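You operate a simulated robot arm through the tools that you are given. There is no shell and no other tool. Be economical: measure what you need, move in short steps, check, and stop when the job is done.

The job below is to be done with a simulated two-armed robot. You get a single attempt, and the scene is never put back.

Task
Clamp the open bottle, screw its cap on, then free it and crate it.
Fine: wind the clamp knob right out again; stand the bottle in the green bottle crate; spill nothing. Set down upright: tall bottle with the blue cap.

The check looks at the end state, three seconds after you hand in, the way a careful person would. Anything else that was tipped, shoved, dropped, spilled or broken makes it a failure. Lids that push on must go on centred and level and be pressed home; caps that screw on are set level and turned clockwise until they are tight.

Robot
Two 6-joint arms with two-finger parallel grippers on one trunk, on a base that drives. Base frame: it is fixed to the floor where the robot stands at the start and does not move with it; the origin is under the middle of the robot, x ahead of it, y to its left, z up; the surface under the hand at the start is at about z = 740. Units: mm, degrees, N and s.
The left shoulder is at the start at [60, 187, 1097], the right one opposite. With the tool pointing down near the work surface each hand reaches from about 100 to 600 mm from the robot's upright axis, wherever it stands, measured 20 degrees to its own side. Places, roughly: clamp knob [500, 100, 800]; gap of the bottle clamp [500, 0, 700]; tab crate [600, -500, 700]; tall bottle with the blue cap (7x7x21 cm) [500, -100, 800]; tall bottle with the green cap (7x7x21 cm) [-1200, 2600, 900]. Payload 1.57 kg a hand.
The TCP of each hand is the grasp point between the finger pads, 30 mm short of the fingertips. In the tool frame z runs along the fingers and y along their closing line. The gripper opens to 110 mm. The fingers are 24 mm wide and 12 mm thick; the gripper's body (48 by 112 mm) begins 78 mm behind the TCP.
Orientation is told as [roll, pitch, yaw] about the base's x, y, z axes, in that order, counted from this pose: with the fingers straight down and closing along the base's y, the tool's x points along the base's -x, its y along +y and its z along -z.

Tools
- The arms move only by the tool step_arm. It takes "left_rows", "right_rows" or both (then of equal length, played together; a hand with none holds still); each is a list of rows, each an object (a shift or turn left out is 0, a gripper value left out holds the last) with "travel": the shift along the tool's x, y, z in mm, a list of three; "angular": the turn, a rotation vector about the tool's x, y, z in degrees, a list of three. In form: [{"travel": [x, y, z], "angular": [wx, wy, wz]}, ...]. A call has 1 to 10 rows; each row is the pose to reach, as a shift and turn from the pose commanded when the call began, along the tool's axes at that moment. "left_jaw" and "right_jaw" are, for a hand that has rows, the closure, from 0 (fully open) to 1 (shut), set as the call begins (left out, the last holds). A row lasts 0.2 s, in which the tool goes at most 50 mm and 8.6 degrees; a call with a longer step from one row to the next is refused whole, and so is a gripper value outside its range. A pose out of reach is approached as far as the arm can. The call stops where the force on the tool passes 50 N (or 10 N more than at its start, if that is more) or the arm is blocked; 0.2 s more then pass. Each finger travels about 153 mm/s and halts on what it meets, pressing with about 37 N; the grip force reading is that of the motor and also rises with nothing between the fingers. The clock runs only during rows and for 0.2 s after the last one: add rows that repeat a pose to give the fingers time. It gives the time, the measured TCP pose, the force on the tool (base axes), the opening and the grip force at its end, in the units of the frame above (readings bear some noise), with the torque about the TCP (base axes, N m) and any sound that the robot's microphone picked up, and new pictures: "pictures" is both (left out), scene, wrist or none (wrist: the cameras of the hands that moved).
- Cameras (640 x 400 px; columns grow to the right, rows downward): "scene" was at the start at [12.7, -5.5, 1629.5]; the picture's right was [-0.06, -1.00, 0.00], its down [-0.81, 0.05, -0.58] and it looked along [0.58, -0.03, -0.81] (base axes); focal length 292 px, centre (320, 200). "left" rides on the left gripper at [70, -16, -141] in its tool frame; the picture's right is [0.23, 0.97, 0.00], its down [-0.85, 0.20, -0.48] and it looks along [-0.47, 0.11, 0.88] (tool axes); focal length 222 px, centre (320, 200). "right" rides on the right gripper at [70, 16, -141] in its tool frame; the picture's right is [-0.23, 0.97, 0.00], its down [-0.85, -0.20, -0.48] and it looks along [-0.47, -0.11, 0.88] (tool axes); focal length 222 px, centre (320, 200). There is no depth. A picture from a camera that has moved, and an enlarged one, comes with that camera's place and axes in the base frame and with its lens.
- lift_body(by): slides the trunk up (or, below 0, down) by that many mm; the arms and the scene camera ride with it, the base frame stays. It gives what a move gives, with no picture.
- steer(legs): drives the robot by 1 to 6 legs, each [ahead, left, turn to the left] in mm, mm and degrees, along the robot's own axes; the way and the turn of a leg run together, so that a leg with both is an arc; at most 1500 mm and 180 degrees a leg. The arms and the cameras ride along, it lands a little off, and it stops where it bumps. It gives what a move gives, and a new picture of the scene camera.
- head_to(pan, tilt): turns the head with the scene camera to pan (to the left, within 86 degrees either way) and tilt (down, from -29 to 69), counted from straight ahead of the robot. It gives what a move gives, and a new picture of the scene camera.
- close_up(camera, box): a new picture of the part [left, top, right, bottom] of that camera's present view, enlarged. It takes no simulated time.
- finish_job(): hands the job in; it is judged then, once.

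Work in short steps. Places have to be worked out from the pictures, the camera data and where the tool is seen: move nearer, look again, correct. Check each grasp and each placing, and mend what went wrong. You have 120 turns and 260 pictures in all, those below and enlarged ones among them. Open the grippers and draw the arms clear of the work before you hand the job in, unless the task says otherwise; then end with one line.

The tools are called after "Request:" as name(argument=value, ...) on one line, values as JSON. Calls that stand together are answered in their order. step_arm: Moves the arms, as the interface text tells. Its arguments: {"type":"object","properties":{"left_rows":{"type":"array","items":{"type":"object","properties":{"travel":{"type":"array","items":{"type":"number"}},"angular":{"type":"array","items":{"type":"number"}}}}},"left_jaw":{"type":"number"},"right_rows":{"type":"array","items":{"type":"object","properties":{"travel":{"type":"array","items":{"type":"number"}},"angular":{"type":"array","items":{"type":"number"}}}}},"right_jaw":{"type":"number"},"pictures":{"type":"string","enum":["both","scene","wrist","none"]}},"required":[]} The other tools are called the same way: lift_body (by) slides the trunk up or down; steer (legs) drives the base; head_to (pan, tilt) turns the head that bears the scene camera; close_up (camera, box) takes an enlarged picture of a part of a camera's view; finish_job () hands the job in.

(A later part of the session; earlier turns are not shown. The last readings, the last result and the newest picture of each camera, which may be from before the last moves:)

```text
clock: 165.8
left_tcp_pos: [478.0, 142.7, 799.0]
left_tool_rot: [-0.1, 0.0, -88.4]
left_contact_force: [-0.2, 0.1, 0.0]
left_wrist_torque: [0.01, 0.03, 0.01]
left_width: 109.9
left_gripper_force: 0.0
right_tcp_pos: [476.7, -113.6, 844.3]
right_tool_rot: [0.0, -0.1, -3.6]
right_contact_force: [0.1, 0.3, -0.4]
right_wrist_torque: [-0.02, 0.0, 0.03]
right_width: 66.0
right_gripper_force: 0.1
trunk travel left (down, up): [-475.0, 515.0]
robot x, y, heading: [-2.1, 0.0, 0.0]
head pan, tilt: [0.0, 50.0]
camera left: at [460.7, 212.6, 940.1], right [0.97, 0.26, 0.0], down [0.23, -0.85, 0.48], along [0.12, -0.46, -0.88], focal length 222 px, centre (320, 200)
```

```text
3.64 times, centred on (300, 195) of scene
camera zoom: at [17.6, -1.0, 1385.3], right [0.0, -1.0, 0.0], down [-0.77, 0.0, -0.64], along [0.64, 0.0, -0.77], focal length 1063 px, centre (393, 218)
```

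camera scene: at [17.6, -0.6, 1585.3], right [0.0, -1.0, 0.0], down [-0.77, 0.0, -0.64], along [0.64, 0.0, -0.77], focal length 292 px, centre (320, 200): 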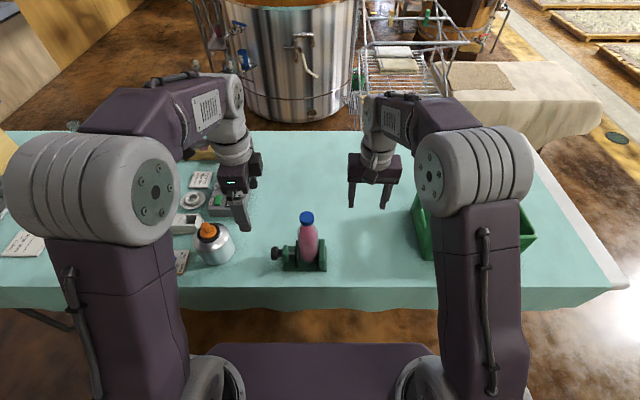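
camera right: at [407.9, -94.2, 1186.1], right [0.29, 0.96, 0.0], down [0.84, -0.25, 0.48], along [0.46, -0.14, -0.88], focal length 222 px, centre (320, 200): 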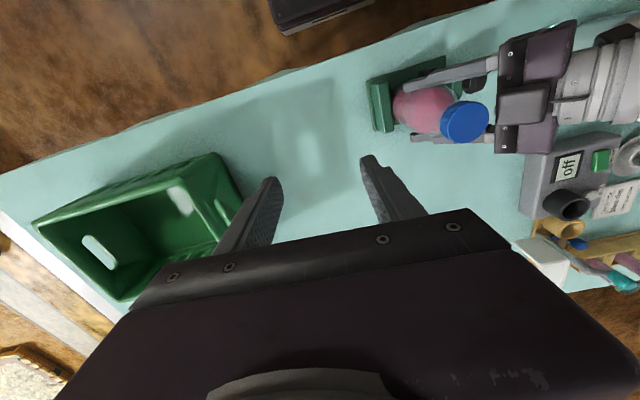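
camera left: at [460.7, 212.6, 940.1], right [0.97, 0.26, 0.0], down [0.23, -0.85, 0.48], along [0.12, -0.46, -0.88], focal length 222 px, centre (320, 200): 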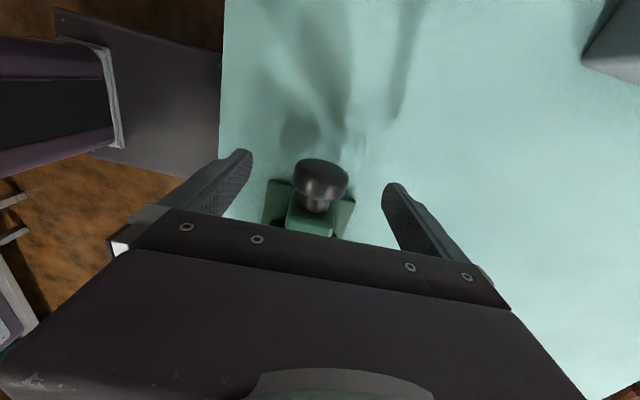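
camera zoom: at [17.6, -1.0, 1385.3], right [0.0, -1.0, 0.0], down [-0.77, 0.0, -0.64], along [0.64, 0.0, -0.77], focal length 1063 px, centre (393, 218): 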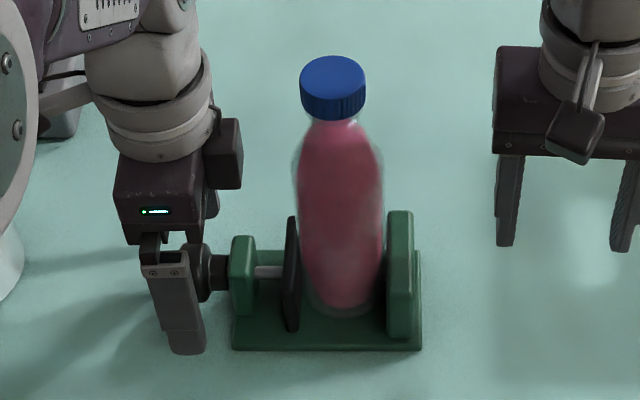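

Centred within 2 mm. I tilt open to -25.5°, grip, and make the first anticlockwise stroke to +17°.

Request:
step_arm(left_rows=[{"travel": [0, 2, 0]}, {"travel": [0, -1.55, 0.3], "angular": [-8.5, 0, 0]}, {"travel": [0, -5, 1.05], "angular": [-17, 0, 0]}, {"travel": [0, -8.3, 2.34], "angular": [-25.3, 0, 0]}, {"travel": [0, -8.3, 2.34], "angular": [-25.3, 0, 0]}], left_jaw=0.45, pictures="none")

Request:
step_arm(left_rows=[{"travel": [0, 0, 0]}, {"travel": [0, 3.55, 0.3], "angular": [8.5, 0, 0]}, {"travel": [0, 7, 1.05], "angular": [17, 0, 0]}, {"travel": [0, 10.3, 2.34], "angular": [25.5, 0, 0]}, {"travel": [0, 13.4, 4.1], "angular": [34, 0, 0]}, {"travel": [0, 16.2, 6.3], "angular": [42.5, 0, 0]}], left_jaw=1, pictures="none")

Request:
close_up(camera="scene", box=[220, 140, 380, 250])

Request:
close_up(camera="left", box=[220, 100, 420, 240])

```text
clock: 167.0
left_tcp_pos: [472.1, 142.5, 795.2]
left_tool_rot: [25.3, -0.1, -88.3]
left_contact_force: [-0.5, -0.2, 0.0]
left_wrist_torque: [-0.01, 0.02, 0.01]
left_width: 60.4
left_gripper_force: 0.1
right_tcp_pos: [477.8, -115.1, 844.4]
right_tool_rot: [0.1, 0.0, -3.5]
right_contact_force: [-0.2, -0.5, -0.9]
right_wrist_torque: [-0.02, 0.01, 0.0]
right_width: 65.8
right_gripper_force: 0.1
trunk travel left (down, up): [-475.0, 515.0]
robot x, y, heading: [1.5, -2.0, 0.2]
head pan, tilt: [0.0, 50.0]
```

```text
clock: 168.4
left_tcp_pos: [485.1, 143.9, 796.5]
left_tool_rot: [-17.7, -0.1, -88.3]
left_contact_force: [-13.4, -7.1, -6.4]
left_wrist_torque: [0.56, 0.3, -0.83]
left_width: 43.1
left_gripper_force: 45.3
right_tcp_pos: [476.9, -115.3, 844.9]
right_tool_rot: [0.1, 0.0, -3.5]
right_contact_force: [-0.2, -0.2, -0.1]
right_wrist_torque: [-0.02, 0.02, 0.0]
right_width: 66.0
right_gripper_force: 0.1
trunk travel left (down, up): [-475.0, 515.0]
robot x, y, heading: [-0.4, -1.1, 0.3]
head pan, tilt: [0.0, 50.0]
```

```text
3.64 times, centred on (300, 195) of scene
camera zoom: at [16.1, -2.3, 1385.3], right [0.0, -1.0, 0.0], down [-0.77, 0.0, -0.64], along [0.64, 0.0, -0.77], focal length 1063 px, centre (393, 218)
```

zoom: 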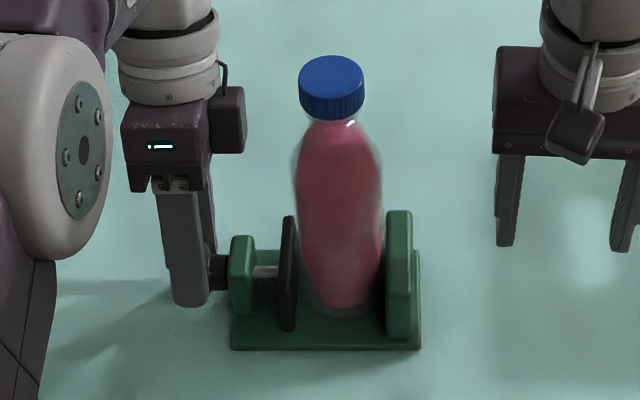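

```text
2.86 times, centred on (320, 170) of left
camera zoom: at [511.2, 214.0, 936.3], right [0.92, 0.25, -0.3], down [0.36, -0.84, 0.4], along [-0.15, -0.47, -0.87], focal length 635 px, centre (320, 286)
```

zoom: 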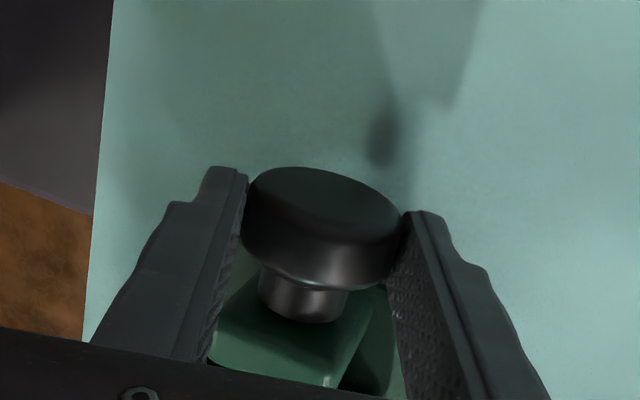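

The pusher backed off about 2 mm. I repeat cycles of return and anticlockwise stroke.

Request:
step_arm(left_rows=[{"travel": [0, 0, 0]}, {"travel": [0, -3.55, 0.3], "angular": [-8.5, 0, 0]}, {"travel": [0, -7.5, 1.05], "angular": [-17, 0, 0]}, {"travel": [0, -10.8, 2.34], "angular": [-25.5, 0, 0]}, {"travel": [0, -13.9, 4.1], "angular": [-34, 0, 0]}, {"travel": [0, -16.7, 6.3], "angular": [-42.5, 0, 0]}], left_jaw=0.45, pictures="none")

Request:
step_arm(left_rows=[{"travel": [0, 0, 0]}, {"travel": [0, 3.55, 0.3], "angular": [8.5, 0, 0]}, {"travel": [0, 7, 1.05], "angular": [17, 0, 0]}, {"travel": [0, 10.3, 2.34], "angular": [25.5, 0, 0]}, {"travel": [0, 13.4, 4.1], "angular": [34, 0, 0]}, {"travel": [0, 16.2, 6.3], "angular": [42.5, 0, 0]}], left_jaw=1, pictures="none")

Request:
step_arm(left_rows=[{"travel": [0, 0, 0]}, {"travel": [0, -3.55, 0.3], "angular": [-8.5, 0, 0]}, {"travel": [0, -7, 1.05], "angular": [-17, 0, 0]}, {"travel": [0, -10.3, 2.34], "angular": [-25.5, 0, 0]}, {"travel": [0, -13.4, 4.1], "angular": [-34, 0, 0]}, {"travel": [0, -16.2, 6.3], "angular": [-42.5, 0, 0]}], left_jaw=0.45, pictures="none")

Request:
step_arm(left_rows=[{"travel": [0, 0, 0]}, {"travel": [0, 3.55, 0.3], "angular": [8.5, 0, 0]}, {"travel": [0, 7, 1.05], "angular": [17, 0, 0]}, {"travel": [0, 10.3, 2.34], "angular": [25.5, 0, 0]}, {"travel": [0, 13.4, 4.1], "angular": [34, 0, 0]}, {"travel": [0, 16.2, 6.3], "angular": [42.5, 0, 0]}], left_jaw=1, pictures="none")

Request:
close_up(camera="scene", box=[220, 140, 380, 250])

```text
clock: 169.8
left_tcp_pos: [470.6, 143.2, 797.3]
left_tool_rot: [25.3, -0.1, -88.2]
left_contact_force: [0.1, 0.2, -0.2]
left_wrist_torque: [0.0, 0.0, 0.01]
left_width: 60.6
left_gripper_force: 0.2
right_tcp_pos: [478.0, -114.0, 843.4]
right_tool_rot: [0.0, -0.1, -3.4]
right_contact_force: [-0.3, 0.8, 0.7]
right_wrist_torque: [-0.01, -0.02, 0.01]
right_width: 66.1
right_gripper_force: 0.1
trunk travel left (down, up): [-475.0, 515.0]
robot x, y, heading: [-2.6, -0.2, 0.1]
head pan, tilt: [0.0, 50.0]
```

```text
clock: 171.2
left_tcp_pos: [485.7, 143.1, 797.9]
left_tool_rot: [-17.6, -0.1, -88.3]
left_contact_force: [-9.3, -9.6, -6.3]
left_wrist_torque: [0.59, 0.19, -0.78]
left_width: 44.1
left_gripper_force: 45.2
right_tcp_pos: [477.3, -116.5, 844.3]
right_tool_rot: [0.2, 0.0, -3.5]
right_contact_force: [1.0, -0.1, 0.5]
right_wrist_torque: [0.02, -0.01, -0.01]
right_width: 65.8
right_gripper_force: 0.0
trunk travel left (down, up): [-475.0, 515.0]
robot x, y, heading: [3.6, -1.9, -0.0]
head pan, tilt: [0.0, 50.0]
```

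```text
clock: 172.6
left_tcp_pos: [470.5, 143.2, 795.8]
left_tool_rot: [25.3, 0.0, -88.4]
left_contact_force: [-0.9, 0.6, 0.8]
left_wrist_torque: [0.0, 0.03, 0.02]
left_width: 60.6
left_gripper_force: 0.0
right_tcp_pos: [477.1, -114.9, 845.3]
right_tool_rot: [-0.1, -0.2, -3.5]
right_contact_force: [0.7, 0.6, -0.9]
right_wrist_torque: [0.01, 0.0, 0.0]
right_width: 66.2
right_gripper_force: 0.0
trunk travel left (down, up): [-475.0, 515.0]
robot x, y, heading: [0.0, -2.6, 0.1]
head pan, tilt: [0.0, 50.0]
```

```text
clock: 174.0
left_tcp_pos: [486.7, 144.1, 796.8]
left_tool_rot: [-17.6, 0.0, -88.3]
left_contact_force: [-11.8, -5.0, -1.2]
left_wrist_torque: [0.8, 0.27, -0.98]
left_width: 43.9
left_gripper_force: 45.1
right_tcp_pos: [477.0, -114.5, 844.0]
right_tool_rot: [0.1, -0.2, -3.6]
right_contact_force: [0.5, 0.4, -0.5]
right_wrist_torque: [0.01, 0.02, 0.02]
right_width: 65.9
right_gripper_force: 0.0
trunk travel left (down, up): [-475.0, 515.0]
robot x, y, heading: [2.0, -1.0, 0.2]
head pan, tilt: [0.0, 50.0]
```

```text
3.64 times, centred on (300, 195) of scene
camera zoom: at [15.3, -2.3, 1385.4], right [0.0, -1.0, 0.0], down [-0.77, 0.0, -0.64], along [0.64, 0.0, -0.77], focal length 1063 px, centre (393, 218)
```

zoom: 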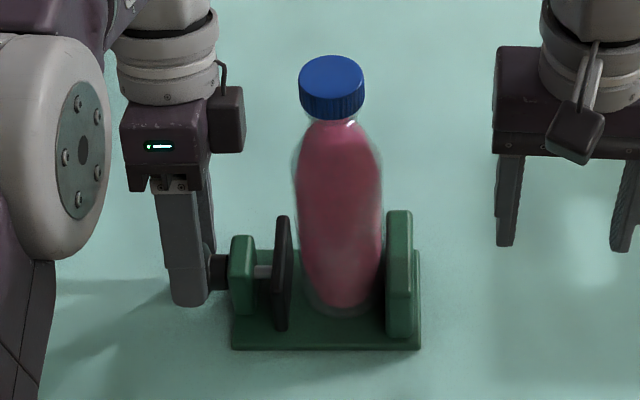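

The pusher is clear of the bottle and retreating. I do four more cycles.

Request:
step_arm(left_rows=[{"travel": [0, 0, 0]}, {"travel": [0, -3.55, 0.3], "angular": [-8.5, 0, 0]}, {"travel": [0, -7, 1.05], "angular": [-17, 0, 0]}, {"travel": [0, -10.3, 2.34], "angular": [-25.5, 0, 0]}, {"travel": [0, -13.4, 4.1], "angular": [-34, 0, 0]}, {"travel": [0, -16.2, 6.3], "angular": [-42.5, 0, 0]}], left_jaw=0.45, pictures="none")

Request:
step_arm(left_rows=[{"travel": [0, 0, 0]}, {"travel": [0, 3.55, 0.3], "angular": [8.5, 0, 0]}, {"travel": [0, 7, 1.05], "angular": [17, 0, 0]}, {"travel": [0, 10.3, 2.34], "angular": [25.5, 0, 0]}, {"travel": [0, 13.4, 4.1], "angular": [34, 0, 0]}, {"travel": [0, 16.2, 6.3], "angular": [42.5, 0, 0]}], left_jaw=1, pictures="none")

Request:
step_arm(left_rows=[{"travel": [0, 0, 0]}, {"travel": [0, -3.55, 0.3], "angular": [-8.5, 0, 0]}, {"travel": [0, -7, 1.05], "angular": [-17, 0, 0]}, {"travel": [0, -10.3, 2.34], "angular": [-25.5, 0, 0]}, {"travel": [0, -13.4, 4.1], "angular": [-34, 0, 0]}, {"travel": [0, -16.2, 6.3], "angular": [-42.5, 0, 0]}], left_jaw=0.45, pictures="none")

Request:
step_arm(left_rows=[{"travel": [0, 0, 0]}, {"travel": [0, 3.55, 0.3], "angular": [8.5, 0, 0]}, {"travel": [0, 7, 1.05], "angular": [17, 0, 0]}, {"travel": [0, 10.3, 2.34], "angular": [25.5, 0, 0]}, {"travel": [0, 13.4, 4.1], "angular": [34, 0, 0]}, {"travel": [0, 16.2, 6.3], "angular": [42.5, 0, 0]}], left_jaw=1, pictures="none")

Request:
step_arm(left_rows=[{"travel": [0, 0, 0]}, {"travel": [0, -3.55, 0.3], "angular": [-8.5, 0, 0]}, {"travel": [0, -7, 1.05], "angular": [-17, 0, 0]}, {"travel": [0, -10.3, 2.34], "angular": [-25.5, 0, 0]}, {"travel": [0, -13.4, 4.1], "angular": [-34, 0, 0]}, {"travel": [0, -16.2, 6.3], "angular": [-42.5, 0, 0]}], left_jaw=0.45, pictures="none")

Request:
step_arm(left_rows=[{"travel": [0, 0, 0]}, {"travel": [0, 3.55, 0.3], "angular": [8.5, 0, 0]}, {"travel": [0, 7, 1.05], "angular": [17, 0, 0]}, {"travel": [0, 10.3, 2.34], "angular": [25.5, 0, 0]}, {"travel": [0, 13.4, 4.1], "angular": [34, 0, 0]}, {"travel": [0, 16.2, 6.3], "angular": [42.5, 0, 0]}], left_jaw=1, pictures="none")

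Request:
close_up(camera="scene", box=[220, 140, 380, 250])

```text
clock: 175.4
left_tcp_pos: [469.6, 144.4, 795.9]
left_tool_rot: [25.3, -0.2, -88.3]
left_contact_force: [-0.3, 0.2, -1.0]
left_wrist_torque: [0.03, 0.02, 0.0]
left_width: 60.5
left_gripper_force: 0.0
right_tcp_pos: [477.9, -114.4, 843.1]
right_tool_rot: [0.0, 0.0, -3.6]
right_contact_force: [-0.4, 0.5, 0.9]
right_wrist_torque: [0.03, -0.05, 0.01]
right_width: 66.0
right_gripper_force: 0.1
trunk travel left (down, up): [-475.0, 515.0]
robot x, y, heading: [-0.6, 3.7, 0.3]
head pan, tilt: [0.0, 50.0]
```

```text
clock: 176.8
left_tcp_pos: [485.7, 144.3, 797.7]
left_tool_rot: [-17.5, -0.1, -88.3]
left_contact_force: [-4.8, -4.7, -4.3]
left_wrist_torque: [0.91, 0.11, -0.94]
left_width: 43.0
left_gripper_force: 44.9
right_tcp_pos: [477.5, -115.3, 844.3]
right_tool_rot: [0.0, -0.2, -3.4]
right_contact_force: [0.3, -0.2, -0.2]
right_wrist_torque: [0.03, 0.01, 0.02]
right_width: 66.2
right_gripper_force: 0.0
trunk travel left (down, up): [-475.0, 515.0]
robot x, y, heading: [-3.2, -2.0, 0.3]
head pan, tilt: [0.0, 50.0]
```

```text
clock: 178.2
left_tcp_pos: [470.2, 143.4, 796.6]
left_tool_rot: [25.3, -0.1, -88.3]
left_contact_force: [0.1, -0.6, -0.5]
left_wrist_torque: [0.01, 0.01, -0.01]
left_width: 60.4
left_gripper_force: 0.1
right_tcp_pos: [477.2, -114.0, 844.4]
right_tool_rot: [0.0, -0.1, -3.5]
right_contact_force: [0.1, 0.4, 0.7]
right_wrist_torque: [-0.03, 0.02, -0.01]
right_width: 66.0
right_gripper_force: 0.0
trunk travel left (down, up): [-475.0, 515.0]
robot x, y, heading: [-2.2, 1.4, 0.0]
head pan, tilt: [0.0, 50.0]
```

```text
clock: 179.6
left_tcp_pos: [486.2, 144.2, 796.2]
left_tool_rot: [-17.7, -0.1, -88.2]
left_contact_force: [-16.6, -5.2, -10.6]
left_wrist_torque: [0.82, 0.32, -0.83]
left_width: 44.1
left_gripper_force: 44.7
right_tcp_pos: [477.4, -115.4, 845.5]
right_tool_rot: [-0.1, -0.1, -3.5]
right_contact_force: [-0.7, -0.1, -0.1]
right_wrist_torque: [-0.01, -0.01, -0.03]
right_width: 65.7
right_gripper_force: 0.1
trunk travel left (down, up): [-475.0, 515.0]
robot x, y, heading: [-2.3, 4.4, 0.2]
head pan, tilt: [0.0, 50.0]
```

```text
clock: 181.0
left_tcp_pos: [469.3, 142.7, 796.8]
left_tool_rot: [25.4, -0.2, -88.3]
left_contact_force: [0.0, 0.4, -0.5]
left_wrist_torque: [0.0, 0.01, -0.01]
left_width: 60.4
left_gripper_force: 0.1
right_tcp_pos: [477.0, -114.5, 844.1]
right_tool_rot: [-0.1, -0.1, -3.5]
right_contact_force: [-0.2, -0.4, -0.6]
right_wrist_torque: [0.02, -0.02, -0.01]
right_width: 65.9
right_gripper_force: 0.1
trunk travel left (down, up): [-475.0, 515.0]
robot x, y, heading: [-1.0, -0.9, 0.2]
head pan, tilt: [0.0, 50.0]
```

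```text
clock: 182.4
left_tcp_pos: [487.2, 144.4, 797.9]
left_tool_rot: [-17.4, -0.2, -88.3]
left_contact_force: [-1.8, 2.1, 7.5]
left_wrist_torque: [1.02, 0.12, -1.09]
left_width: 43.5
left_gripper_force: 44.8
right_tcp_pos: [476.1, -115.5, 844.8]
right_tool_rot: [0.0, -0.1, -3.6]
right_contact_force: [-0.3, -0.1, -0.2]
right_wrist_torque: [0.04, -0.01, -0.01]
right_width: 66.3
right_gripper_force: 0.0
trunk travel left (down, up): [-475.0, 515.0]
robot x, y, heading: [0.2, 2.1, 0.4]
head pan, tilt: [0.0, 50.0]
```

```text
3.64 times, centred on (300, 195) of scene
camera zoom: at [16.3, -1.1, 1385.4], right [0.0, -1.0, 0.0], down [-0.77, 0.0, -0.64], along [0.64, 0.0, -0.77], focal length 1063 px, centre (393, 218)
```

zoom: 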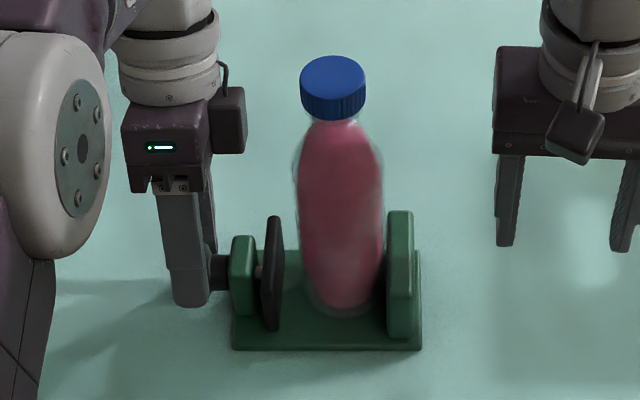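

The pusher is nearly at its starting position. I do three more cycles to reach the end stop.

Request:
step_arm(left_rows=[{"travel": [0, 0, 0]}, {"travel": [0, -3.55, 0.3], "angular": [-8.5, 0, 0]}, {"travel": [0, -7, 1.05], "angular": [-17, 0, 0]}, {"travel": [0, -10.3, 2.34], "angular": [-25.5, 0, 0]}, {"travel": [0, -13.4, 4.1], "angular": [-34, 0, 0]}, {"travel": [0, -16.2, 6.3], "angular": [-42.5, 0, 0]}], left_jaw=0.45, pictures="none")

Request:
step_arm(left_rows=[{"travel": [0, 0, 0]}, {"travel": [0, 3.55, 0.3], "angular": [8.5, 0, 0]}, {"travel": [0, 7, 1.05], "angular": [17, 0, 0]}, {"travel": [0, 10.3, 2.34], "angular": [25.5, 0, 0]}, {"travel": [0, 13.4, 4.1], "angular": [34, 0, 0]}, {"travel": [0, 16.2, 6.3], "angular": [42.5, 0, 0]}], left_jaw=1, pictures="none")

Request:
close_up(camera="scene", box=[220, 140, 380, 250])

Request:
step_arm(left_rows=[{"travel": [0, 0, 0]}, {"travel": [0, -3.55, 0.3], "angular": [-8.5, 0, 0]}, {"travel": [0, -7, 1.05], "angular": [-17, 0, 0]}, {"travel": [0, -10.3, 2.34], "angular": [-25.5, 0, 0]}, {"travel": [0, -13.4, 4.1], "angular": [-34, 0, 0]}, {"travel": [0, -16.2, 6.3], "angular": [-42.5, 0, 0]}], left_jaw=0.45, pictures="none")

Request:
step_arm(left_rows=[{"travel": [0, 0, 0]}, {"travel": [0, 3.55, 0.3], "angular": [8.5, 0, 0]}, {"travel": [0, 7, 1.05], "angular": [17, 0, 0]}, {"travel": [0, 10.3, 2.34], "angular": [25.5, 0, 0]}, {"travel": [0, 13.4, 4.1], "angular": [34, 0, 0]}, {"travel": [0, 16.2, 6.3], "angular": [42.5, 0, 0]}], left_jaw=1, pictures="none")

Request:
close_up(camera="scene", box=[220, 140, 380, 250])

```text
clock: 183.8
left_tcp_pos: [467.7, 143.3, 797.4]
left_tool_rot: [25.3, -0.2, -88.3]
left_contact_force: [-0.1, 0.4, 0.0]
left_wrist_torque: [-0.01, 0.02, -0.03]
left_width: 60.5
left_gripper_force: 0.1
right_tcp_pos: [477.4, -114.1, 844.9]
right_tool_rot: [0.0, -0.1, -3.5]
right_contact_force: [0.3, -0.2, 0.7]
right_wrist_torque: [0.0, -0.03, 0.01]
right_width: 65.9
right_gripper_force: 0.1
trunk travel left (down, up): [-475.0, 515.0]
robot x, y, heading: [1.0, 3.3, 0.5]
head pan, tilt: [0.0, 50.0]
```

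```text
clock: 185.2
left_tcp_pos: [486.6, 142.9, 797.6]
left_tool_rot: [-17.6, -0.1, -88.2]
left_contact_force: [-8.3, -6.8, -4.9]
left_wrist_torque: [-0.04, -0.46, -0.86]
left_width: 44.0
left_gripper_force: 45.7
right_tcp_pos: [476.5, -115.0, 843.9]
right_tool_rot: [0.0, -0.1, -3.5]
right_contact_force: [0.4, -0.4, -0.3]
right_wrist_torque: [-0.01, 0.04, 0.02]
right_width: 66.0
right_gripper_force: 0.1
trunk travel left (down, up): [-475.0, 515.0]
robot x, y, heading: [1.3, 2.7, 0.3]
head pan, tilt: [0.0, 50.0]
```

```text
3.64 times, centred on (300, 195) of scene
camera zoom: at [16.7, -2.0, 1385.2], right [0.0, -1.0, 0.0], down [-0.77, 0.0, -0.64], along [0.64, 0.0, -0.77], focal length 1063 px, centre (393, 218)
```

zoom: 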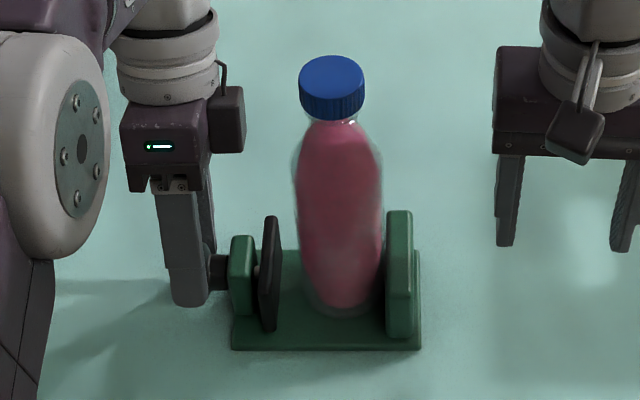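

```text
clock: 186.6
left_tcp_pos: [468.2, 143.8, 797.4]
left_tool_rot: [25.3, -0.1, -88.3]
left_contact_force: [-0.2, 0.3, -0.5]
left_wrist_torque: [0.0, 0.02, 0.02]
left_width: 60.3
left_gripper_force: 0.1
right_tcp_pos: [478.1, -115.3, 844.2]
right_tool_rot: [0.0, 0.0, -3.4]
right_contact_force: [-0.5, 0.7, 0.2]
right_wrist_torque: [-0.01, -0.04, 0.01]
right_width: 65.8
right_gripper_force: 0.1
trunk travel left (down, up): [-475.0, 515.0]
robot x, y, heading: [2.2, -5.2, 0.1]
head pan, tilt: [0.0, 50.0]
```

```text
clock: 188.0
left_tcp_pos: [486.0, 144.5, 796.9]
left_tool_rot: [-17.6, -0.1, -88.4]
left_contact_force: [-10.2, -0.8, -4.6]
left_wrist_torque: [0.12, -0.38, -0.9]
left_width: 43.7
left_gripper_force: 44.7
right_tcp_pos: [477.4, -114.9, 844.9]
right_tool_rot: [-0.1, 0.0, -3.5]
right_contact_force: [0.5, -0.1, -0.4]
right_wrist_torque: [0.0, 0.04, 0.0]
right_width: 66.3
right_gripper_force: 0.1
trunk travel left (down, up): [-475.0, 515.0]
robot x, y, heading: [0.6, 1.4, 0.2]
head pan, tilt: [0.0, 50.0]
```

```text
3.64 times, centred on (300, 195) of scene
camera zoom: at [16.1, -1.0, 1385.3], right [0.0, -1.0, 0.0], down [-0.77, 0.0, -0.64], along [0.64, 0.0, -0.77], focal length 1063 px, centre (393, 218)
```

zoom: 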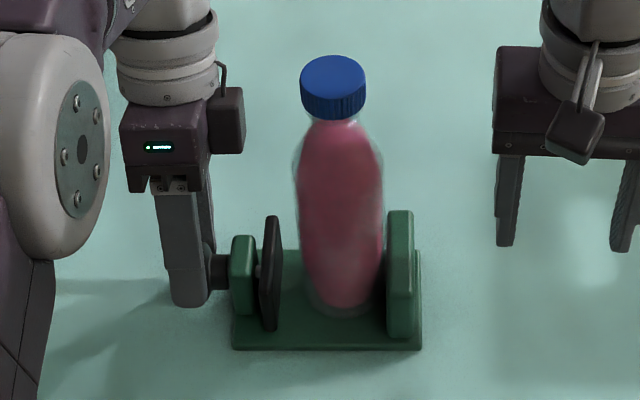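

The pusher hasn't moved over the last two strokes and the torque reversed, so the knob is fully out at its stop. I release it, raise the left hand away, and lift the trunk.

Request:
step_arm(left_rows=[{"travel": [0, 0, 0]}, {"travel": [0, -3.55, 0.3], "angular": [-8.5, 0, 0]}, {"travel": [0, -7.2, 1.1], "angular": [-17.5, 0, 0]}, {"travel": [0, -7.2, 1.1], "angular": [-17.5, 0, 0]}], left_jaw=0.2, pictures="none")

Request:
step_arm(left_rows=[{"travel": [0, 0, -20]}, {"travel": [0, 0, -50]}, {"travel": [0, 0, -85]}, {"travel": [10, -15, -115]}, {"travel": [25, -30, -130]}, {"travel": [45, -45, -140]}, {"travel": [65, -60, -140]}, {"travel": [85, -60, -140]}, {"travel": [105, -60, -140]}], pictures="none")

Request:
lift_body(by=200)

Request:
close_up(camera="scene", box=[220, 140, 460, 290])

```text
refused: row 3 steps farther than a row can; nothing moved
```

```text
clock: 190.0
left_tcp_pos: [465.5, 249.9, 946.8]
left_tool_rot: [-17.1, 0.0, -88.4]
left_contact_force: [-0.2, 0.4, 0.0]
left_wrist_torque: [0.01, -0.03, -0.02]
left_width: 0.0
left_gripper_force: 21.3
left hand out of reach, approached as far as the arm can: row 3, 4, 5, 6, 7, 8, 9
right_tcp_pos: [477.2, -113.4, 843.7]
right_tool_rot: [0.0, -0.1, -3.5]
right_contact_force: [0.1, -0.1, -0.1]
right_wrist_torque: [-0.02, -0.01, 0.0]
right_width: 66.0
right_gripper_force: 0.0
trunk travel left (down, up): [-475.0, 515.0]
robot x, y, heading: [-0.6, -1.3, 0.4]
head pan, tilt: [0.0, 50.0]
```

```text
clock: 192.2
left_tcp_pos: [466.4, 249.3, 1146.0]
left_tool_rot: [-17.1, -0.2, -88.3]
left_contact_force: [0.0, 0.2, -0.6]
left_wrist_torque: [0.01, -0.01, 0.0]
left_width: 0.0
left_gripper_force: 21.4
right_tcp_pos: [478.0, -114.8, 1045.4]
right_tool_rot: [0.0, 0.0, -3.5]
right_contact_force: [0.0, 0.0, -0.4]
right_wrist_torque: [-0.01, 0.02, 0.04]
right_width: 65.9
right_gripper_force: 0.1
trunk travel left (down, up): [-675.0, 315.0]
robot x, y, heading: [-0.8, 0.7, 0.1]
head pan, tilt: [0.0, 50.0]
```

```text
2.67 times, centred on (340, 215) of scene
camera zoom: at [17.7, -0.9, 1585.2], right [0.0, -1.0, 0.0], down [-0.77, 0.0, -0.64], along [0.64, 0.0, -0.77], focal length 779 px, centre (267, 160)
```

zoom: 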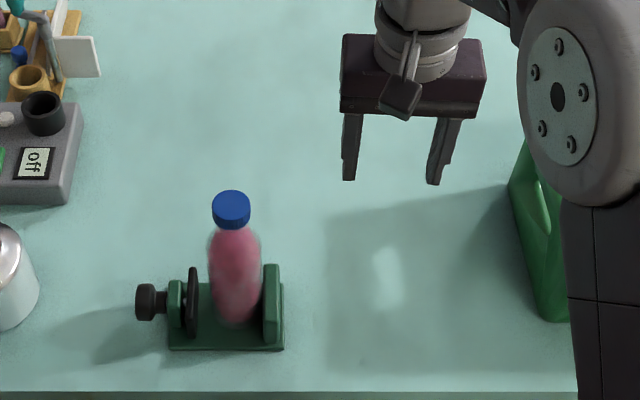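

The first call was refused, so the hand slid off the knob while still gripping. I check that the clamp, the pusher and the bottle are unaffected.

Request:
close_up(camera="scene", box=[260, 195, 340, 275])

Request:
close_up(camera="right", box=[440, 40, 640, 165])

```text
5.00 times, centred on (300, 235) of scene
camera zoom: at [17.7, -0.9, 1585.2], right [0.0, -1.0, 0.0], down [-0.77, 0.0, -0.64], along [0.64, 0.0, -0.77], focal length 1461 px, centre (420, 25)
```

zoom: 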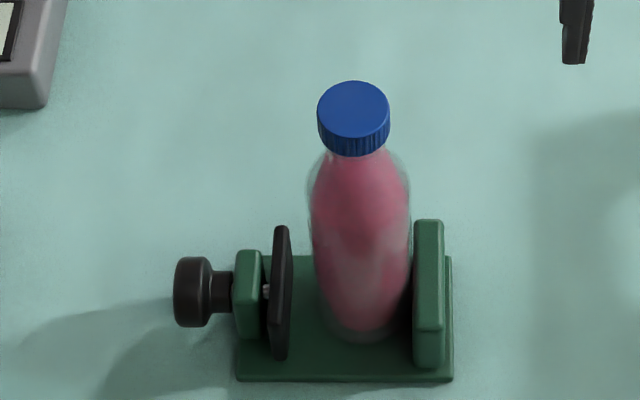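

```text
3.20 times, centred on (540, 102) of right
camera zoom: at [409.4, -94.4, 1185.6], right [0.29, 0.96, 0.0], down [0.84, -0.25, 0.48], along [0.46, -0.14, -0.88], focal length 711 px, centre (-384, 512)
```

zoom: 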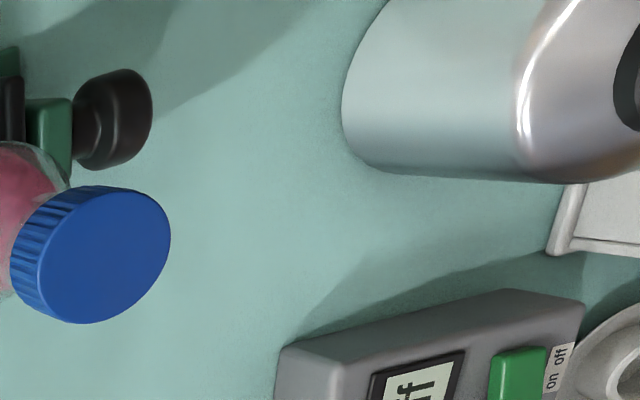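

Everything is intact, and the pusher is still at its stop. I move the right hand over the cap (≈(485,35)) to grip it from above.

Request:
step_arm(right_rows=[{"travel": [0.4, 25, 0], "angular": [0, 0, -1]}, {"travel": [0.8, 55, 0], "angular": [0, 0, -2]}, {"travel": [1.3, 85, 0], "angular": [0, 0, -3.5]}, {"travel": [1.7, 115, 0], "angular": [0, 0, -3.5]}, {"travel": [2.2, 140, 0], "angular": [0, 0, -3.5]}, {"travel": [2.2, 150, 0], "angular": [0, 0, -3.5]}, {"travel": [2.2, 150, 20], "angular": [0, 0, -3.5]}, {"travel": [2.2, 150, 40], "angular": [0, 0, -3.5]}, {"travel": [2.2, 150, 40], "angular": [0, 0, -3.5]}], right_jaw=0.4, pictures="none")

Request:
close_up(camera="right", box=[240, 80, 400, 200])

Request:
close_up(camera="scene", box=[260, 180, 360, 260])

```text
clock: 194.2
left_tcp_pos: [465.5, 249.2, 1146.1]
left_tool_rot: [-17.0, 0.0, -88.3]
left_contact_force: [-0.6, -0.1, 0.6]
left_wrist_torque: [-0.05, 0.02, -0.01]
left_width: 0.0
left_gripper_force: 21.4
right_tcp_pos: [485.1, 35.1, 1004.2]
right_tool_rot: [0.0, -0.1, 0.0]
right_contact_force: [0.3, -0.5, 0.3]
right_wrist_torque: [0.0, 0.03, 0.01]
right_width: 66.1
right_gripper_force: 0.2
trunk travel left (down, up): [-675.0, 315.0]
robot x, y, heading: [2.0, 1.5, 0.4]
head pan, tilt: [0.0, 50.0]
```

```text
3.33 times, centred on (320, 140) of right
camera zoom: at [415.7, 51.8, 1145.1], right [0.23, 0.97, 0.0], down [0.85, -0.2, 0.48], along [0.47, -0.11, -0.88], focal length 740 px, centre (320, 400)
```

zoom: 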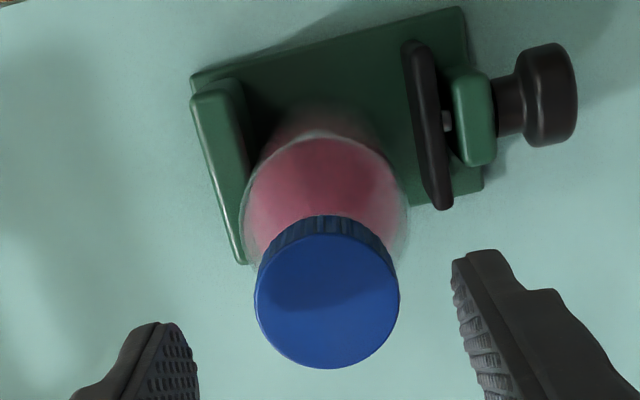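

```text
5.00 times, centred on (310, 220) of scene
camera zoom: at [17.3, -1.0, 1585.3], right [0.0, -1.0, 0.0], down [-0.77, 0.0, -0.64], along [0.64, 0.0, -0.77], focal length 1461 px, centre (370, 100)
```

zoom: 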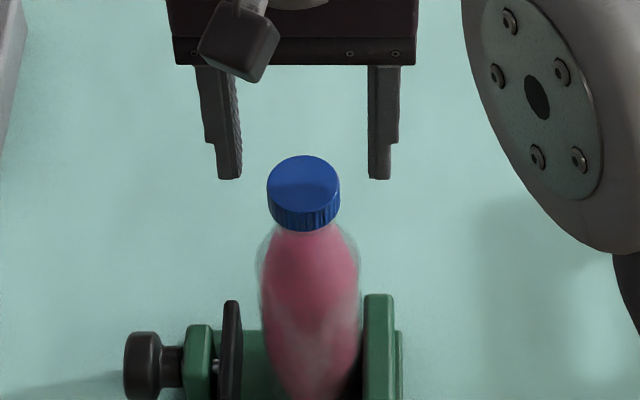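

The cap is centred. I descend 28 mm and close on it.

Request:
step_arm(right_rows=[{"travel": [-1, 1.5, 10]}, {"travel": [-1, 1.5, 20]}, {"travel": [-1, 1.5, 28]}, {"travel": [-1, 1.5, 28]}], pictures="none")

Request:
step_arm(right_rows=[{"travel": [0, 0, 0]}, {"travel": [0, 0, 0]}, {"travel": [0, 0, 0]}], right_jaw=1, pictures="none")

Request:
step_arm(right_rows=[{"travel": [0, 0, -1]}, {"travel": [0, 0, -3]}, {"travel": [0, 0, -6]}, {"travel": [0, 0, -10]}, {"travel": [0, 0, -15]}, {"travel": [0, 0, -20]}], pictures="none")

Request:
close_up(camera="right", box=[240, 80, 400, 200])

Request:
close_up(camera="scene", box=[250, 180, 370, 280])

```text
clock: 195.2
left_tcp_pos: [466.0, 247.7, 1145.3]
left_tool_rot: [-17.0, -0.2, -88.3]
left_contact_force: [-0.6, -1.0, 0.6]
left_wrist_torque: [0.0, 0.0, 0.02]
left_width: 0.1
left_gripper_force: 21.2
right_tcp_pos: [485.3, 37.2, 974.8]
right_tool_rot: [0.0, -0.1, -0.1]
right_contact_force: [-0.4, 0.1, 0.1]
right_wrist_torque: [-0.03, 0.01, -0.02]
right_width: 66.1
right_gripper_force: 0.1
trunk travel left (down, up): [-675.0, 315.0]
robot x, y, heading: [-3.3, 2.7, 0.4]
head pan, tilt: [0.0, 50.0]
```

```text
clock: 196.0
left_tcp_pos: [465.3, 249.7, 1147.1]
left_tool_rot: [-17.0, -0.1, -88.3]
left_contact_force: [0.1, 0.0, -0.4]
left_wrist_torque: [0.01, 0.0, 0.01]
left_width: 0.0
left_gripper_force: 21.0
right_tcp_pos: [485.3, 37.0, 976.4]
right_tool_rot: [0.0, 0.0, -0.1]
right_contact_force: [0.2, -0.6, 0.6]
right_wrist_torque: [-0.02, 0.02, 0.02]
right_width: 36.5
right_gripper_force: 36.9
trunk travel left (down, up): [-675.0, 315.0]
robot x, y, heading: [3.6, 2.4, 0.3]
head pan, tilt: [0.0, 50.0]
```

```text
clock: 197.4
left_tcp_pos: [466.8, 249.4, 1144.3]
left_tool_rot: [-17.0, -0.1, -88.2]
left_contact_force: [0.4, 0.1, -0.6]
left_wrist_torque: [-0.01, -0.02, 0.01]
left_width: 0.0
left_gripper_force: 20.8
right_tcp_pos: [487.0, 36.8, 995.8]
right_tool_rot: [0.0, 0.0, -0.1]
right_contact_force: [0.0, -1.5, -4.8]
right_wrist_torque: [-0.01, 0.01, -0.02]
right_width: 36.7
right_gripper_force: 36.6
trunk travel left (down, up): [-675.0, 315.0]
robot x, y, heading: [-1.5, -0.1, 0.2]
head pan, tilt: [0.0, 50.0]
```

```text
3.33 times, centred on (320, 140) of right
camera zoom: at [417.2, 53.0, 1137.2], right [0.23, 0.97, 0.0], down [0.85, -0.2, 0.48], along [0.47, -0.11, -0.88], focal length 740 px, centre (320, 400)
```

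zoom: 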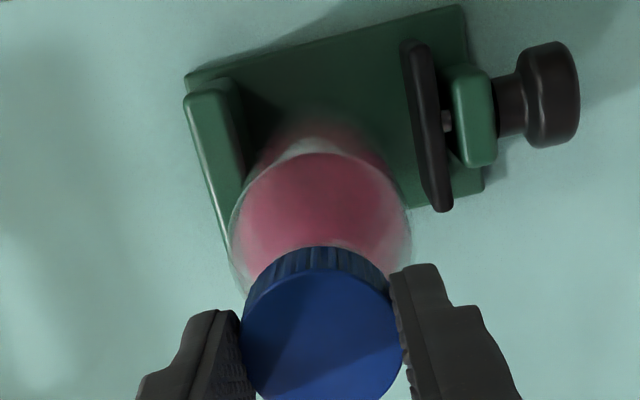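

```text
4.00 times, centred on (310, 230) of scene
camera zoom: at [18.3, -0.9, 1585.2], right [0.0, -1.0, 0.0], down [-0.77, 0.0, -0.64], along [0.64, 0.0, -0.77], focal length 1169 px, centre (360, 80)
```

zoom: 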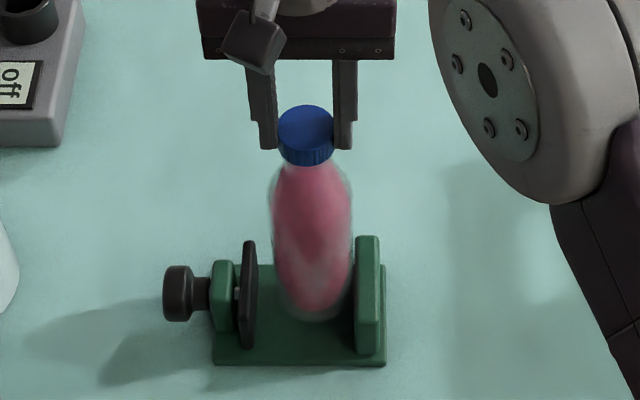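

The bottle hangs straight from its tight cap (4.8 N). I lift it well clear, to TCP z≈1150.

Request:
step_arm(right_rows=[{"travel": [0, 0, -8]}, {"travel": [0, 0, -24]}, {"travel": [0, 0, -42]}, {"travel": [0, 0, -60]}, {"travel": [0, 0, -78]}, {"travel": [0, 0, -96]}, {"travel": [0, 0, -114]}, {"travel": [0, 0, -132]}, {"travel": [0, 0, -148]}, {"travel": [0, 0, -155]}], pictures="scene")

```text
clock: 199.6
left_tcp_pos: [466.2, 249.6, 1145.2]
left_tool_rot: [-17.3, -0.1, -88.4]
left_contact_force: [-0.3, 0.5, -0.2]
left_wrist_torque: [-0.01, -0.01, 0.01]
left_width: 0.1
left_gripper_force: 21.1
right_tcp_pos: [484.6, 36.9, 1150.0]
right_tool_rot: [-0.1, 0.0, -0.1]
right_contact_force: [-0.4, -1.2, -4.8]
right_wrist_torque: [-0.01, -0.01, 0.0]
right_width: 36.7
right_gripper_force: 37.4
trunk travel left (down, up): [-675.0, 315.0]
robot x, y, heading: [1.7, -0.8, 0.1]
head pan, tilt: [0.0, 50.0]
camera scene: at [18.3, -0.9, 1585.2], right [0.0, -1.0, 0.0], down [-0.77, 0.0, -0.64], along [0.64, 0.0, -0.77], focal length 292 px, centre (320, 200)
```

scene: 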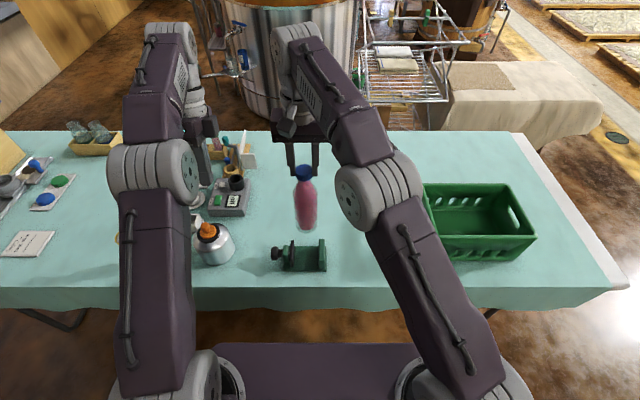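

Clear of the clamp. I strafe the base to the right by 250 mm in two legs.

Request:
steer(legs=[[0, -120, 0], [0, -130, 0]])

Request:
close_up(camera="scene", box=[240, 130, 480, 290])

Request:
close_up(camera="right", box=[0, 0, 640, 260])

```text
clock: 201.7
left_tcp_pos: [465.8, -2.0, 1145.6]
left_tool_rot: [-17.2, -0.1, -88.3]
left_contact_force: [0.4, -0.7, 0.0]
left_wrist_torque: [0.02, -0.01, 0.01]
left_width: 0.2
left_gripper_force: 21.4
right_tcp_pos: [485.0, -213.2, 1149.6]
right_tool_rot: [-0.1, 0.0, 0.1]
right_contact_force: [0.3, 0.5, -4.3]
right_wrist_torque: [-0.02, -0.03, -0.02]
right_width: 36.5
right_gripper_force: 37.2
trunk travel left (down, up): [-675.0, 315.0]
robot x, y, heading: [0.3, -252.3, 0.4]
head pan, tilt: [0.0, 50.0]
camera scene: at [18.7, -252.2, 1585.2], right [0.0, -1.0, 0.0], down [-0.77, 0.0, -0.64], along [0.64, 0.0, -0.77], focal length 292 px, centre (320, 200)
```

scene: 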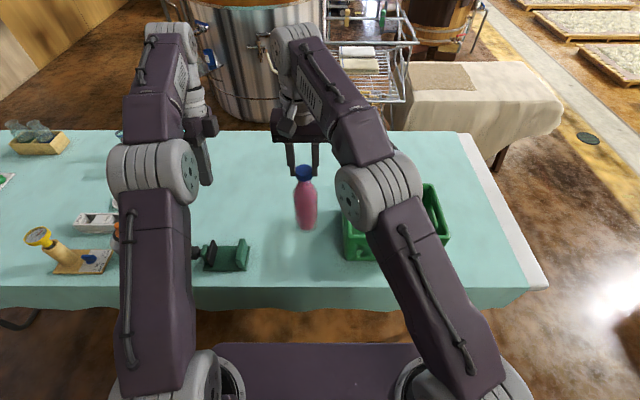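

```text
2.50 times, centred on (360, 210) of scene
camera zoom: at [18.7, -252.2, 1585.2], right [0.0, -1.0, 0.0], down [-0.77, 0.0, -0.64], along [0.64, 0.0, -0.77], focal length 731 px, centre (220, 175)
```

zoom: 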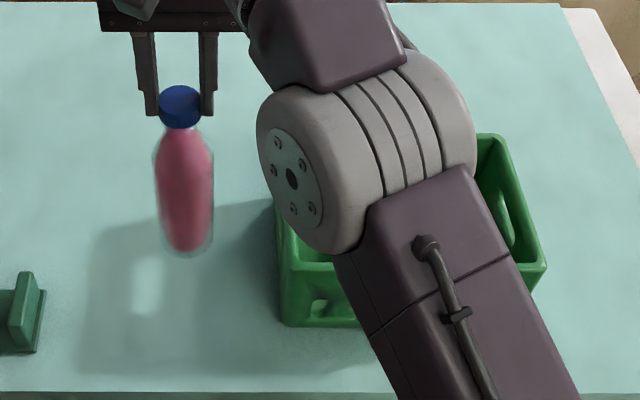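

```text
1.00 times, centred on (320, 130) of right (not enlarged: the box is as wide or as high as the picture)
camera zoom: at [415.6, -197.6, 1291.6], right [0.23, 0.97, 0.0], down [0.86, -0.2, 0.48], along [0.47, -0.11, -0.88], focal length 222 px, centre (320, 270)
```

zoom: 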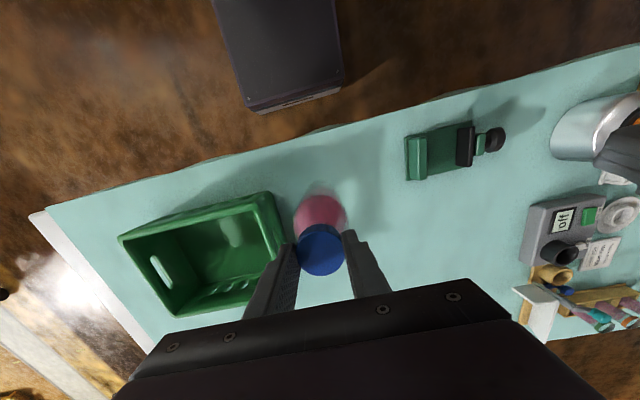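

From the wrist view the crate rim spans x≈465–677, y≈-315…-622. I carry the bottle over to (560,-420), staying high.

Request:
step_arm(right_rows=[{"travel": [-4, -10, 0]}, {"travel": [-11, -30, 0]}, {"travel": [-19, -53, 0]}, {"travel": [-28, -77, 0]}, {"travel": [-37, -102, 0]}, {"travel": [-46, -127, 0]}, {"travel": [-55, -152, 0]}, {"travel": [-64, -177, 0]}, {"travel": [-72, -197, 0]}, {"travel": [-75, -207, 0]}])

Request:
close_up(camera="scene", box=[320, 100, 520, 280])

```text
clock: 203.9
left_tcp_pos: [466.5, -4.5, 1145.9]
left_tool_rot: [-17.3, -0.1, -88.1]
left_contact_force: [-0.2, -0.7, -0.4]
left_wrist_torque: [0.01, 0.0, 0.02]
left_width: 0.3
left_gripper_force: 21.3
right_tcp_pos: [545.2, -407.9, 1144.7]
right_tool_rot: [0.1, 0.1, 0.1]
right_contact_force: [0.0, -0.2, -5.2]
right_wrist_torque: [-0.03, 0.02, 0.0]
right_width: 36.3
right_gripper_force: 37.4
right hand out of reach, approached as far as the arm can: row 8, 9, 10
trunk travel left (down, up): [-675.0, 315.0]
robot x, y, heading: [0.7, -249.6, 0.1]
head pan, tilt: [0.0, 50.0]
camera scene: at [19.4, -254.6, 1585.2], right [0.0, -1.0, 0.0], down [-0.77, 0.0, -0.64], along [0.64, 0.0, -0.77], focal length 292 px, centre (320, 200)
camera right: at [476.2, -392.5, 1286.9], right [0.23, 0.97, 0.0], down [0.86, -0.2, 0.48], along [0.47, -0.11, -0.88], focal length 222 px, centre (320, 200)
```

scene: 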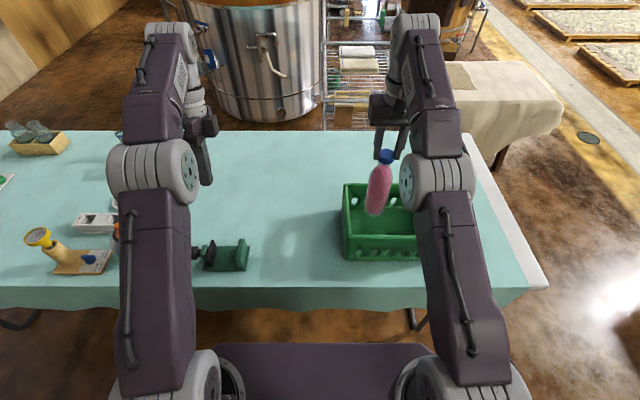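
right: 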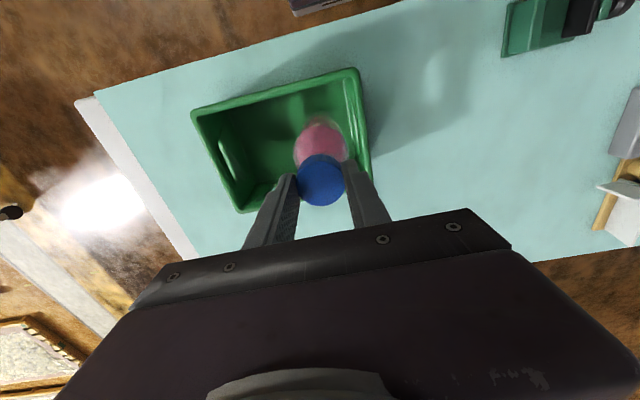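

```text
2.22 times, centred on (420, 190) of scene
camera zoom: at [19.4, -254.6, 1585.2], right [0.0, -1.0, 0.0], down [-0.77, 0.0, -0.64], along [0.64, 0.0, -0.77], focal length 649 px, centre (98, 222)
```

zoom: 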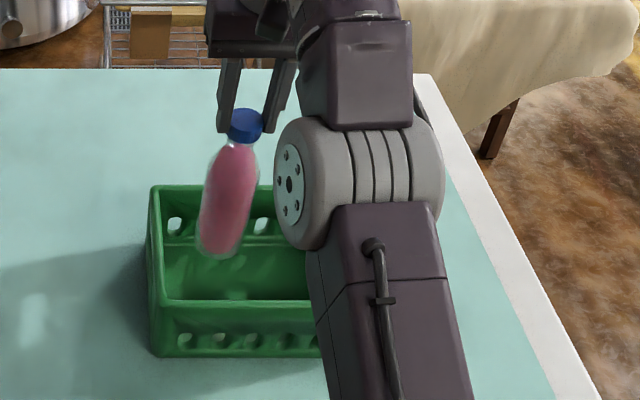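

The bottle is above the crate's interior at (545,-408); reach improves lower down. I lower while edging to about (558,-420).

Request:
step_arm(right_rows=[{"travel": [0, 0, 8]}, {"travel": [-2, -2, 20]}, {"travel": [-6, -6, 32]}, {"travel": [-10, -10, 42]}, {"travel": [-13, -12, 52]}, {"travel": [-13, -12, 66]}, {"travel": [-13, -12, 80]}, {"travel": [-13, -12, 94]}, {"travel": [-13, -12, 108]}, {"travel": [-13, -12, 116]}])

Request:
close_up(camera="scene", box=[320, 120, 480, 280])

Request:
close_up(camera="right", box=[150, 20, 410, 220])

```text
clock: 206.1
left_tcp_pos: [466.1, -4.1, 1145.4]
left_tool_rot: [-17.1, -0.1, -88.2]
left_contact_force: [0.4, 0.1, 0.6]
left_wrist_torque: [-0.03, -0.02, 0.0]
left_width: 0.0
left_gripper_force: 21.7
right_tcp_pos: [546.4, -408.7, 1137.2]
right_tool_rot: [0.0, -0.1, 0.0]
right_contact_force: [0.0, -0.3, -4.5]
right_wrist_torque: [0.02, -0.03, -0.01]
right_width: 36.8
right_gripper_force: 36.7
right hand out of reach, approached as far as the arm can: row 2, 3, 4, 5, 6, 7, 8, 9, 10
trunk travel left (down, up): [-675.0, 315.0]
robot x, y, heading: [-0.3, -255.8, 0.2]
head pan, tilt: [0.0, 50.0]
camera scene: at [18.8, -254.6, 1585.2], right [0.0, -1.0, 0.0], down [-0.77, 0.0, -0.64], along [0.64, 0.0, -0.77], focal length 292 px, centre (320, 200)
camera right: at [476.6, -392.6, 1279.0], right [0.23, 0.97, 0.0], down [0.86, -0.2, 0.48], along [0.47, -0.11, -0.88], focal length 222 px, centre (320, 200)
```

scene: 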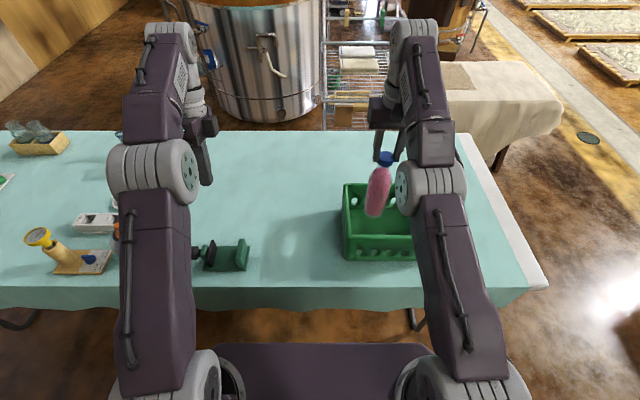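
right: 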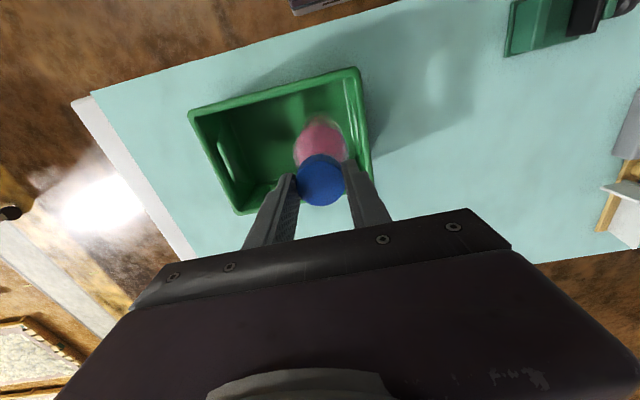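

```text
2.50 times, centred on (400, 200) of scene
camera zoom: at [18.8, -254.6, 1585.2], right [0.0, -1.0, 0.0], down [-0.77, 0.0, -0.64], along [0.64, 0.0, -0.77], focal length 731 px, centre (120, 200)
```

zoom: 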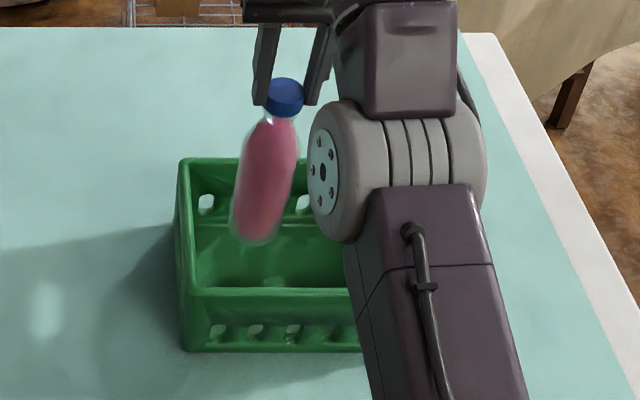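

```text
2.00 times, centred on (280, 120) of right
camera zoom: at [476.6, -392.6, 1279.0], right [0.23, 0.97, 0.0], down [0.86, -0.2, 0.48], along [0.47, -0.11, -0.88], focal length 444 px, centre (400, 360)
```

zoom: 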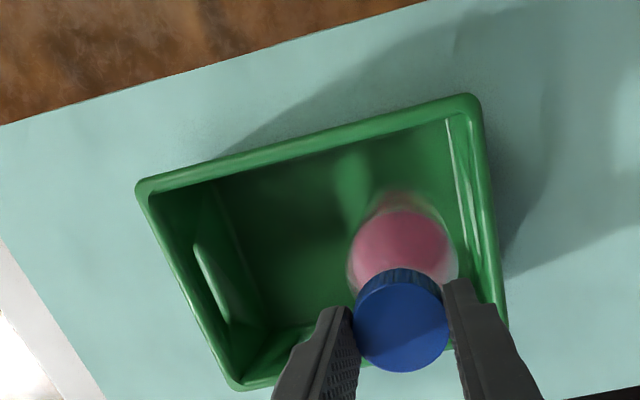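

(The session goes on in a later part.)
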